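You operate a simulated robot arm through the tools that you are given. There is no shell and no other tool. Be economical: measure what you need, move in short steps, check, and stop when the job is done.

Carry out the task below with a simulated robot arm. There is one attempt and no reset: what you move stays moved.

## Task
Take the blue nozzle and leave it in the blue first tub.

The check looks at the end state, three seconds after you hand in, the way a careful person would. Anything else that was tipped, shoved, dropped, spilled or broken makes it a failure.

## Robot
A 7-joint arm with a two-finger parallel gripper, fixed in place. Base frame: the origin is at the foot of the arm, x ahead of it, y to its left, z up; the work surface is at about z = 0. Units: mm, degrees, N and s.
With the tool pointing down near the work surface it reaches from about 240 to 620 mm from the base axis. Its first joint turns from -66.0 to 66.0 degrees. Payload 2.6 kg.
The TCP is the grasp point between the finger pads, 30 mm short of the fingertips. In the tool frame z runs along the fingers and y along their closing line. Largest opening 94 mm; finger width 28, thickness 10; the body of the gripper, 50 by 96 mm, starts 55 mm behind the TCP.
Orientation is told as [roll, pitch, yaw] about the base's x, y, z axes, in that order, counted from this pose: with the fingers straight down and closing along the base's y, the tool's x points along the base's -x, its y along +y and its z along -z.

## Interface
- The arm moves only by the tool servo_tool. Its argument "motion" is a list of rows, each an object (a shift or turn left out is 0, a gripper value left out holds the last) with "linear": the shift along the base's x, y, z in units of 50 mm (1.0 is 50 mm), a list of three; "rotation": the turn, a rotation vector about the base's x, y, z in units of 4 degrees (1.0 is 4 degrees), a list of three; "gripper": the finger opening in m, from 0 to 0.094. In form: [{"linear": [dx, dy, dz], "rotation": [ax, ay, az], "gripper": gripper}, ...]. A call has 1 to 8 rows; each row shifts and turns the commanded pose from where the row before left it. A call with a number of a shift or a turn outside -1 to 1 is refused whole. Each row takes 0.2 s and may step no farther than 50 mm and 8.6 degrees from the row before; otherwise, or with a gripper value out of range, the whole call is refused. Where a pose cannot be reached the arm comes as near as it can. A force on the tool above 40 N (or 10 N above the force at the start of the call, whichever is more), or a blocked arm, ends the call early, and 0.2 s more pass. The fingers move at their own pace (about 72 mm/s each) and stop on an object; they squeeze with about 37 N. The grip force told is the motor's: it shows also when the fingers shut on nothing. Time passes only in rows, and 0.2 s behind the last, so rows that do not move let the fingers close. The reply holds the time, the measured pose of the TCP, the force on the tool along the base axes, the opening and the grip force, in the units named above and with some noise, and new pictures: "pictures" is both (left out), scene, wrist or none.
- Cameras (640 x 400 px; columns grow to the right, rows downward): "scene" is fixed at [33.8, 438.9, 553.9]; the picture's right is [-0.76, -0.66, 0.00], its down [-0.44, 0.51, -0.74] and it looks along [0.48, -0.56, -0.67] (base axes); focal length 303 px, centre (320, 200). "wrist" rides on the gripper at [-37, 0, -58] in the tool frame; the picture's right is [0.00, -1.00, 0.00], its down [0.97, 0.00, -0.24] and it looks along [0.24, 0.00, 0.97] (tool axes); focal length 218 px, centre (320, 200). There is no depth. A picture from a camera that has moved, and an enlarged one, comes with that camera's place and axes in the base frame and with its lens.
- close_up(camera, box): a new picture of the part [left, top, right, bottom] of that camera's present view, enlarged. It takes no simulated time.
- job_done(): hands the job in; it is judged then, once.

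Work in short steps. Places have to be worked out from the pictures, the camera data and where the tool is seen: move nearer, look again, correct. Check each grasp and each placing, and mend what went wrong. You have 90 turns and 150 pictures in all, those below and enlarged ones among them. Open the gripper and draw the arm clear of the work before you hand the job in, unless the task says otherwise; then end with one line.

The tools are called after "Emit:" by a JSON object that holds its "name" and its "arguments". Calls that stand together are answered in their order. servo_tool: Moves the arm, as the interface text tells. Its arguments: {"type":"object","properties":{"motion":{"type":"array","items":{"type":"object","properties":{"linear":{"type":"array","items":{"type":"number"}},"rotation":{"type":"array","items":{"type":"number"}},"gripper":{"type":"number"}}}},"pictures":{"type":"string","enum":["both","scene","wrist","none"]}},"required":["motion"]} The other tools are called the same way: close_up (camera, box) takes an enlarged picture of a part of a camera's view; job_done () hands the job in.

At the start:

```text
time_s: 0.0
eef_pos: [339.4, 126.6, 259.3]
tool_rot: [-0.1, 0.0, 0.0]
ft_force: [-0.6, -0.6, -0.8]
gripper_width: 93.9
grip_force: 0.0
```

scene: 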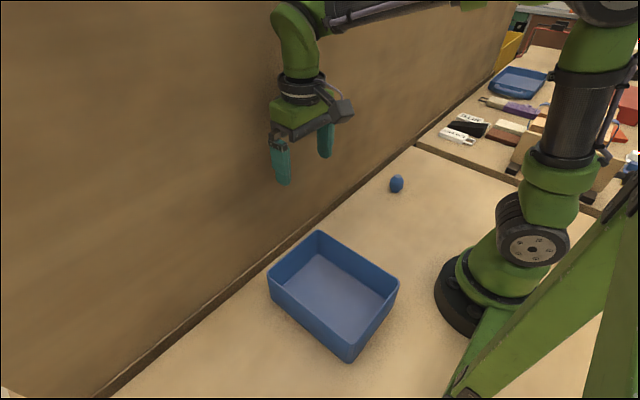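
wrist: 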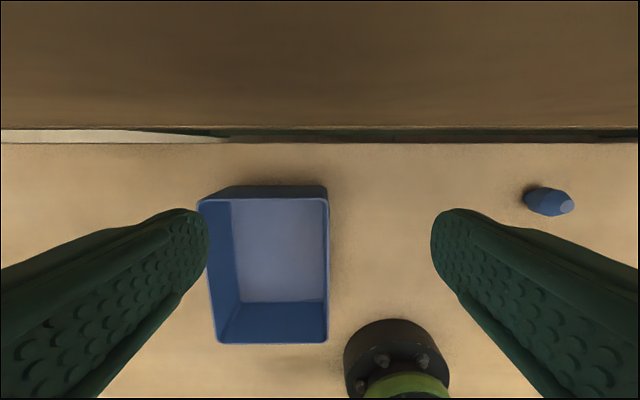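

The wrist and scene pictures agree that the nozzle is near (301, -206). The tub is around (220, 205) and there is a wall at x≈380. I'll travel at height to above the nozzle and look again.

Emit:
{"name": "servo_tool", "arguments": {"motion": [{"linear": [-0.2, -0.9, 0]}, {"linear": [-0.2, -0.95, 0]}, {"linear": [-0.2, -0.95, 0]}, {"linear": [-0.1, -0.95, 0]}, {"linear": [-0.1, -0.95, 0]}, {"linear": [0, -0.95, -0.2]}, {"linear": [0, -0.95, -0.3]}, {}]}}

```text
time_s: 1.8
eef_pos: [298.0, -202.8, 232.6]
tool_rot: [0.1, 0.0, -0.1]
ft_force: [-0.2, -0.7, 0.8]
gripper_width: 93.9
grip_force: 0.0
camera wrist: at [335.9, -203.2, 290.0], right [0.0, -1.0, 0.0], down [-0.97, 0.0, 0.24], along [-0.24, 0.0, -0.97], focal length 218 px, centre (320, 200)
```

scene: 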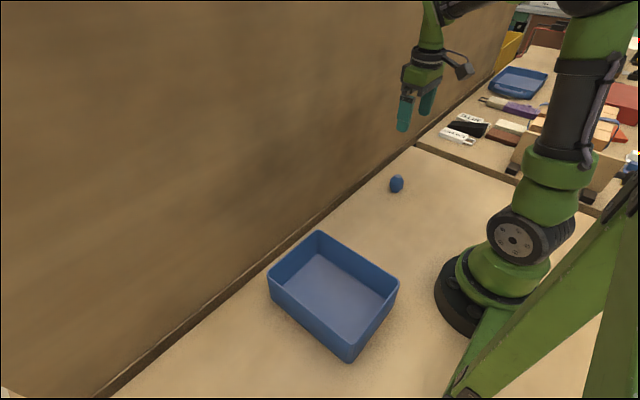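
wrist: 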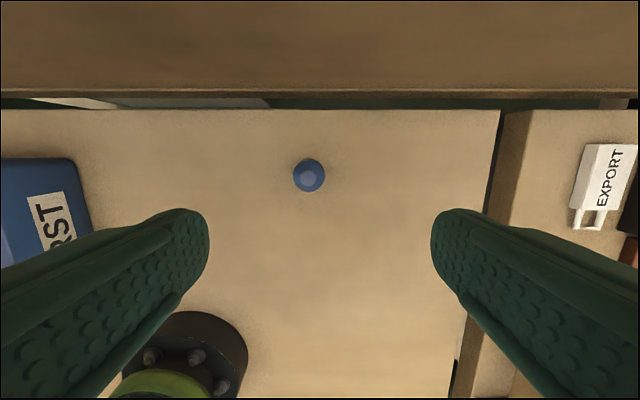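

The nozzle stands upright. Its top shows just left of centre, which puts it at about (301, -190). I'll look closer at its shape.

Emit:
{"name": "close_up", "arguments": {"camera": "scene", "box": [365, 160, 429, 200]}}

Emit:
{"name": "close_up", "arguments": {"camera": "wrist", "box": [269, 150, 349, 200]}}

```text
10.00 times, centred on (397, 180) of scene
camera zoom: at [33.9, 438.8, 553.9], right [-0.76, -0.66, 0.0], down [-0.44, 0.51, -0.74], along [0.48, -0.56, -0.67], focal length 3034 px, centre (-450, 400)
```

zoom: 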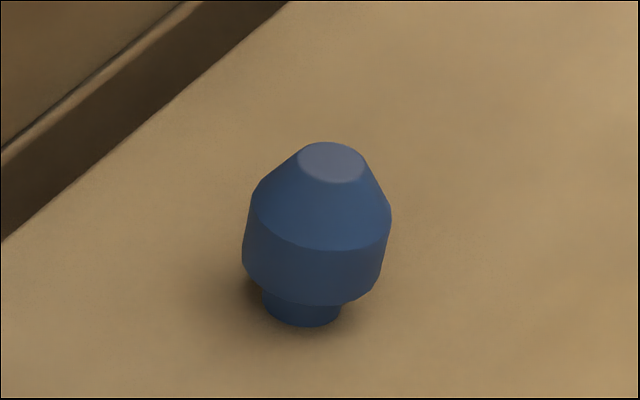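

```text
8.00 times, centred on (309, 175) of wrist
camera zoom: at [335.9, -203.2, 290.0], right [0.0, -1.0, 0.0], down [-0.97, 0.0, 0.24], along [-0.24, 0.0, -0.97], focal length 1746 px, centre (408, 400)
```

zoom: 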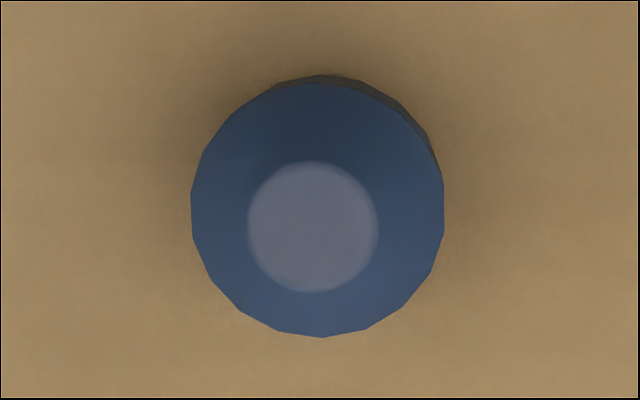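

It is a stepped, coned part about 37 mm in diameter and 54 mm tall, with a cylinder band roughly 8–28 mm up. I'll centre over it and descend part way, then check.

Emit:
{"name": "servo_tool", "arguments": {"motion": [{"linear": [0.05, 0.26, -0.6]}, {"linear": [0, 0, -0.8]}, {"linear": [0, 0, -0.8]}, {"linear": [0, 0, -0.4]}, {}]}}

```text
time_s: 3.0
eef_pos: [301.9, -189.8, 104.4]
tool_rot: [0.0, 0.0, 0.0]
ft_force: [-0.3, -1.7, 0.2]
gripper_width: 94.0
grip_force: 0.1
camera wrist: at [339.8, -189.7, 161.9], right [0.0, -1.0, 0.0], down [-0.97, 0.0, 0.24], along [-0.24, 0.0, -0.97], focal length 218 px, centre (320, 200)
```

scene: 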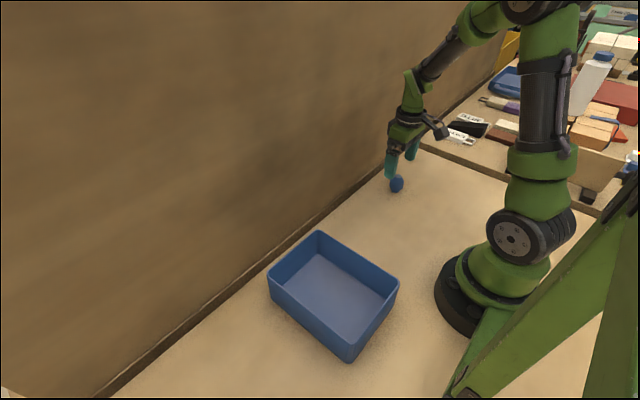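
wrist: 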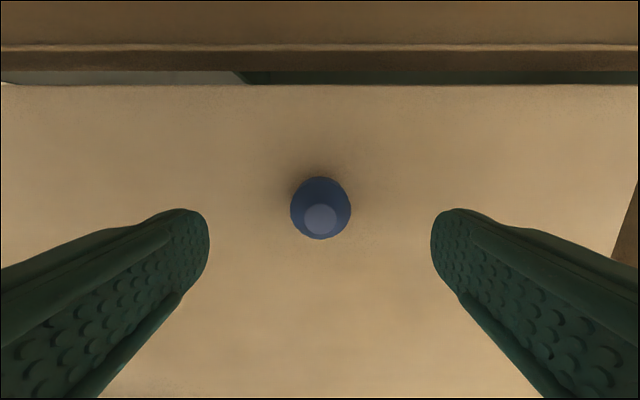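

The nozzle is centred under the fingers at x≈302, y≈-190. I'll descend to TCP z≈35 (tips ≈5 mm).

Emit:
{"name": "servo_tool", "arguments": {"motion": [{"linear": [0, 0, -0.5]}, {"linear": [0, 0, -0.5]}, {"linear": [0, 0, -0.38]}, {}], "pictures": "wrist"}}

```text
time_s: 4.0
eef_pos: [299.1, -188.8, 37.2]
tool_rot: [0.1, -0.1, 0.0]
ft_force: [0.0, -0.1, -0.2]
gripper_width: 94.1
grip_force: 0.1
camera wrist: at [337.4, -188.9, 94.2], right [0.0, -1.0, 0.0], down [-0.97, 0.0, 0.24], along [-0.24, 0.0, -0.97], focal length 218 px, centre (320, 200)
```

wrist: 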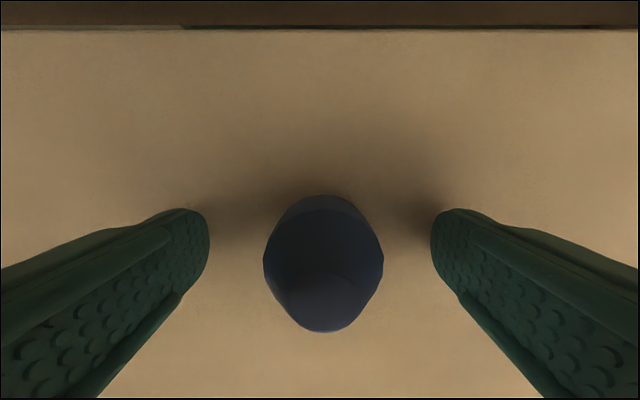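

The alignment is good, within about 1 mm. I'll lower 2.5 mm more and close.

Emit:
{"name": "servo_tool", "arguments": {"motion": [{"linear": [0, -0.02, -0.05]}, {"gripper": 0.05}, {"gripper": 0.03}, {"gripper": 0.03}, {"gripper": 0.03}], "pictures": "wrist"}}

```text
time_s: 5.2
eef_pos: [300.3, -190.6, 34.2]
tool_rot: [0.0, 0.1, 0.0]
ft_force: [0.0, 0.2, 0.0]
gripper_width: 36.1
grip_force: 36.5
camera wrist: at [338.0, -190.2, 92.2], right [0.0, -1.0, 0.0], down [-0.97, 0.0, 0.24], along [-0.24, 0.0, -0.97], focal length 218 px, centre (320, 200)
```

wrist: 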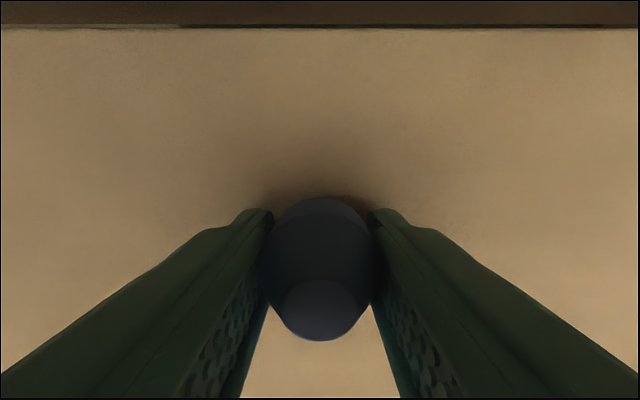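

Gripped at 36 mm with full force. I'll lift straight up and check.

Emit:
{"name": "servo_tool", "arguments": {"motion": [{"linear": [0, 0, 0.4]}, {"linear": [0, 0, 0.8]}, {"linear": [0, 0, 0.9]}, {"linear": [0, 0, 0.9]}, {"linear": [0, 0, 0.5]}, {}]}}

```text
time_s: 6.6
eef_pos: [300.4, -190.5, 210.2]
tool_rot: [-0.1, -0.1, -0.1]
ft_force: [-0.5, 0.5, -0.6]
gripper_width: 36.5
grip_force: 37.2
camera wrist: at [336.9, -191.0, 266.1], right [0.0, -1.0, 0.0], down [-0.97, 0.0, 0.24], along [-0.24, 0.0, -0.97], focal length 218 px, centre (320, 200)
```

scene: 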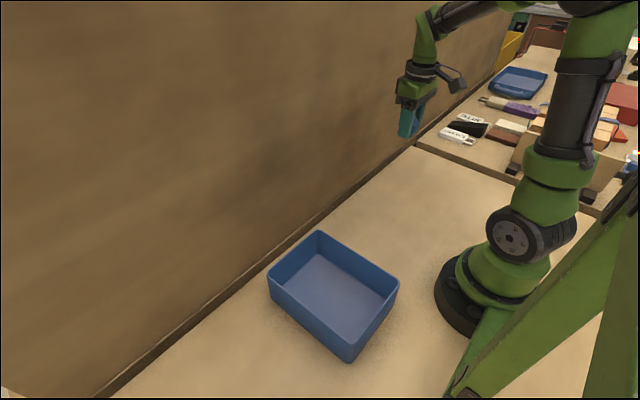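
wrist: 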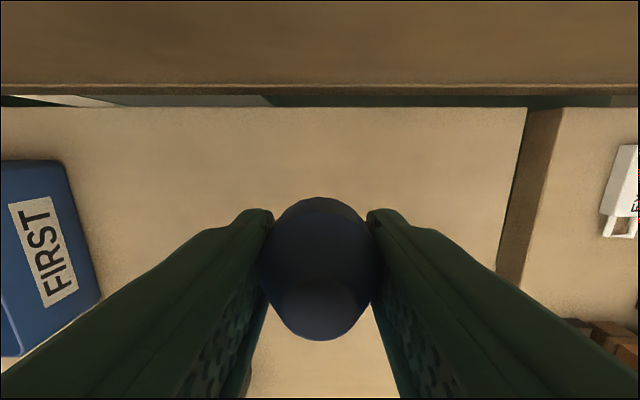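

The nozzle is held, and the tub bears the label FIRST. I put the tub's interior at roughly x 125–298, y 122–255, so I'll carry the nozzle over to about (235, 188).

Emit:
{"name": "servo_tool", "arguments": {"motion": [{"linear": [0, 0.9, 0]}, {"linear": [0, 0.95, 0]}, {"linear": [0, 0.95, 0]}, {"linear": [0, 0.95, 0]}, {"linear": [0, 0.95, 0]}, {"linear": [-0.2, 0.95, 0]}, {"linear": [-0.3, 0.95, 0]}, {"linear": [-0.3, 0.95, 0]}], "pictures": "none"}}

Emit:
{"name": "servo_tool", "arguments": {"motion": [{"linear": [-0.5, 0, 0]}, {}]}}

```text
time_s: 8.4
eef_pos: [257.9, 189.0, 210.5]
tool_rot: [0.1, 0.1, -0.2]
ft_force: [0.6, 1.2, -1.0]
gripper_width: 36.4
grip_force: 37.0
```

```text
time_s: 9.0
eef_pos: [233.6, 188.1, 211.2]
tool_rot: [0.0, 0.0, 0.0]
ft_force: [-0.6, 0.1, -0.8]
gripper_width: 36.5
grip_force: 37.1
camera wrist: at [271.1, 187.9, 268.0], right [0.0, -1.0, 0.0], down [-0.97, 0.0, 0.24], along [-0.24, 0.0, -0.97], focal length 218 px, centre (320, 200)
```

scene: 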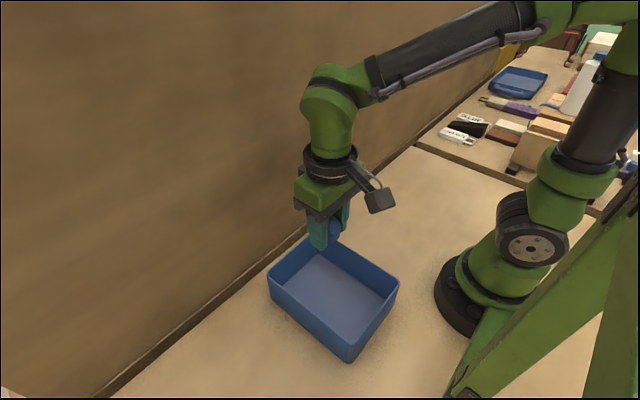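
wrist: 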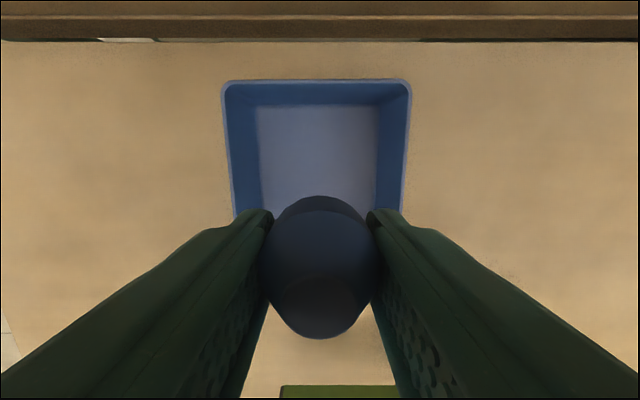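

The floor spans y≈121–259 with its far edge at x≈316, so the tool is well inside. I'll lower to z≈60.

Emit:
{"name": "servo_tool", "arguments": {"motion": [{"linear": [0, 0, -0.7]}, {"linear": [0, 0, -0.8]}, {"linear": [0, 0, -0.8]}, {"linear": [0, 0, -0.6]}, {}]}}

```text
time_s: 10.2
eef_pos: [236.5, 186.0, 64.2]
tool_rot: [0.0, -0.1, 0.0]
ft_force: [0.3, 1.1, -0.5]
gripper_width: 36.5
grip_force: 36.7
camera wrist: at [273.6, 186.1, 122.2], right [0.0, -1.0, 0.0], down [-0.97, 0.0, 0.24], along [-0.24, 0.0, -0.97], focal length 218 px, centre (320, 200)
```

scene: 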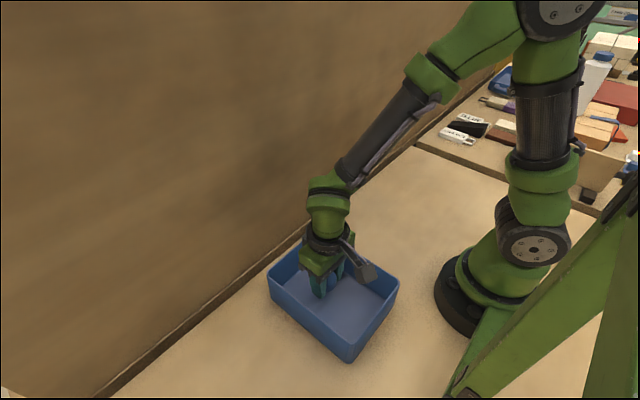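
wrist: 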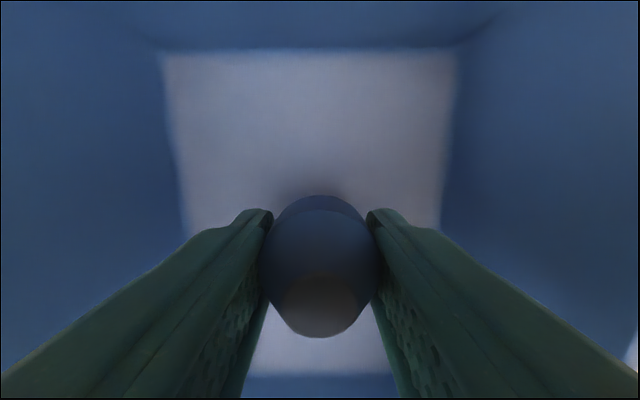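

The tool is inside the tub with clear walls. I'll lower in small steps to about z=40, watching force.

Emit:
{"name": "servo_tool", "arguments": {"motion": [{"linear": [0, 0, -0.2]}, {"linear": [0, 0, -0.14]}, {"linear": [0, 0, -0.08]}, {"linear": [0, 0, -0.06]}, {}], "pictures": "wrist"}}

```text
time_s: 11.4
eef_pos: [234.7, 186.3, 39.0]
tool_rot: [0.0, 0.0, 0.0]
ft_force: [-2.7, -3.9, 14.9]
gripper_width: 36.4
grip_force: 36.4
camera wrist: at [273.4, 186.1, 98.0], right [0.0, -1.0, 0.0], down [-0.97, 0.0, 0.24], along [-0.24, 0.0, -0.97], focal length 218 px, centre (320, 200)
```

wrist: 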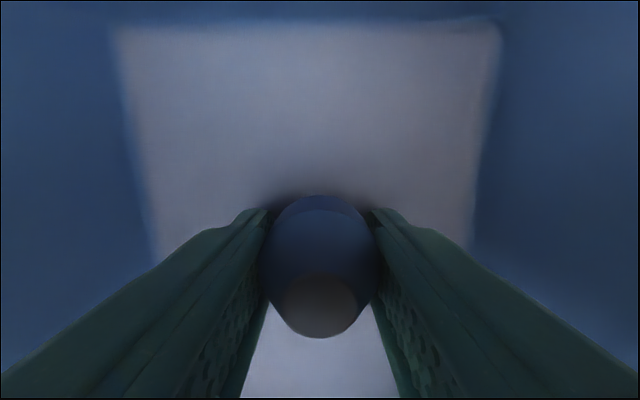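

The 15 N upward force shows the nozzle touching the floor. I'll ease up 1 mm, open partially, then rise straight up.

Emit:
{"name": "servo_tool", "arguments": {"motion": [{"linear": [0, 0, 0.02]}, {"gripper": 0.045}, {"gripper": 0.062}, {"gripper": 0.062}, {}], "pictures": "wrist"}}

```text
time_s: 12.6
eef_pos: [234.6, 187.2, 41.2]
tool_rot: [0.0, 0.1, 0.0]
ft_force: [1.1, 0.1, -0.4]
gripper_width: 62.0
grip_force: 0.1
camera wrist: at [273.3, 186.4, 99.1], right [0.0, -1.0, 0.0], down [-0.97, 0.0, 0.24], along [-0.24, 0.0, -0.97], focal length 218 px, centre (320, 200)
```

wrist: 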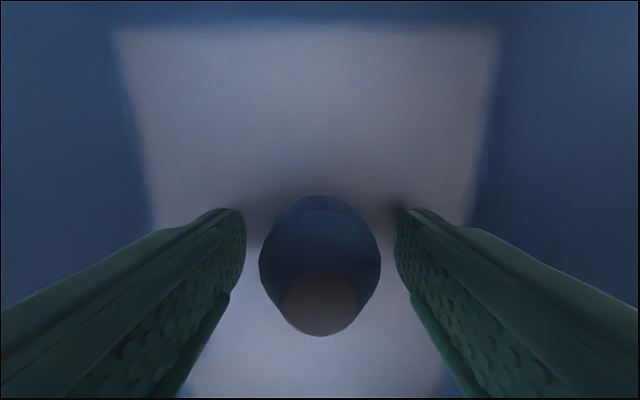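

The nozzle stands free of both fingers. I'll rise straight up and then move clear.

Emit:
{"name": "servo_tool", "arguments": {"motion": [{"linear": [0, 0, 0.4]}, {"linear": [0, 0, 0.8]}, {"linear": [0, 0, 0.9]}, {"linear": [0, 0, 0.9]}, {"linear": [0.5, -0.5, 0.5]}, {"linear": [0.5, -0.9, 0]}, {"linear": [0.5, -0.9, 0]}, {}]}}

```text
refused: row 6 steps farther than a row can; nothing moved
```

Refused because a row was too long, so I'll shorten the steps.

Emit:
{"name": "servo_tool", "arguments": {"motion": [{"linear": [0, 0, 0.4]}, {"linear": [0, 0, 0.8]}, {"linear": [0, 0, 0.9]}, {"linear": [0, 0, 0.9]}, {"linear": [0.4, -0.5, 0.5]}, {"linear": [0.4, -0.8, 0]}, {"linear": [0.4, -0.8, 0]}, {}]}}

```text
time_s: 14.4
eef_pos: [295.8, 80.1, 218.1]
tool_rot: [0.0, -0.1, 0.1]
ft_force: [0.3, 0.2, -0.4]
gripper_width: 62.0
grip_force: 0.1
camera wrist: at [333.5, 79.6, 275.1], right [0.0, -1.0, 0.0], down [-0.97, 0.0, 0.24], along [-0.24, 0.0, -0.97], focal length 218 px, centre (320, 200)
```

scene: 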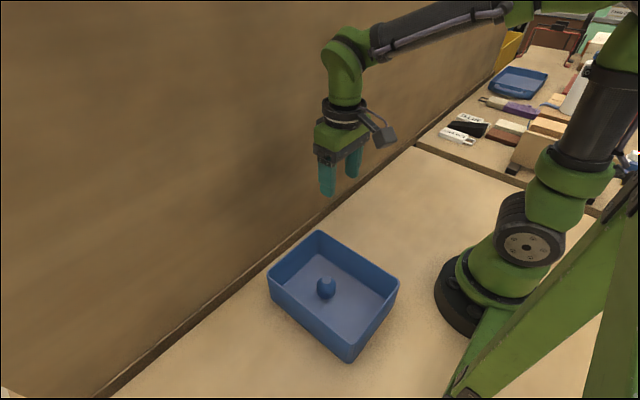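
wrist: 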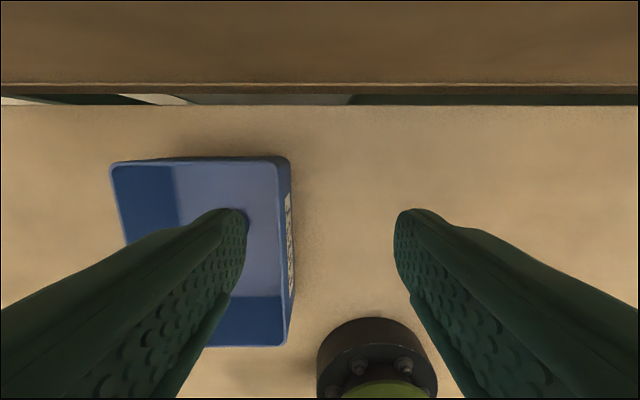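

The nozzle stands upright in the tub, the tub hasn't moved, and the arm is clear. I'll hand in.

Emit:
{"name": "job_done", "arguments": {}}

```text
The job is handed in.
```

The blue nozzle is standing upright in the blue tub labelled FIRST, nothing else was disturbed, and the arm is clear with the gripper open.
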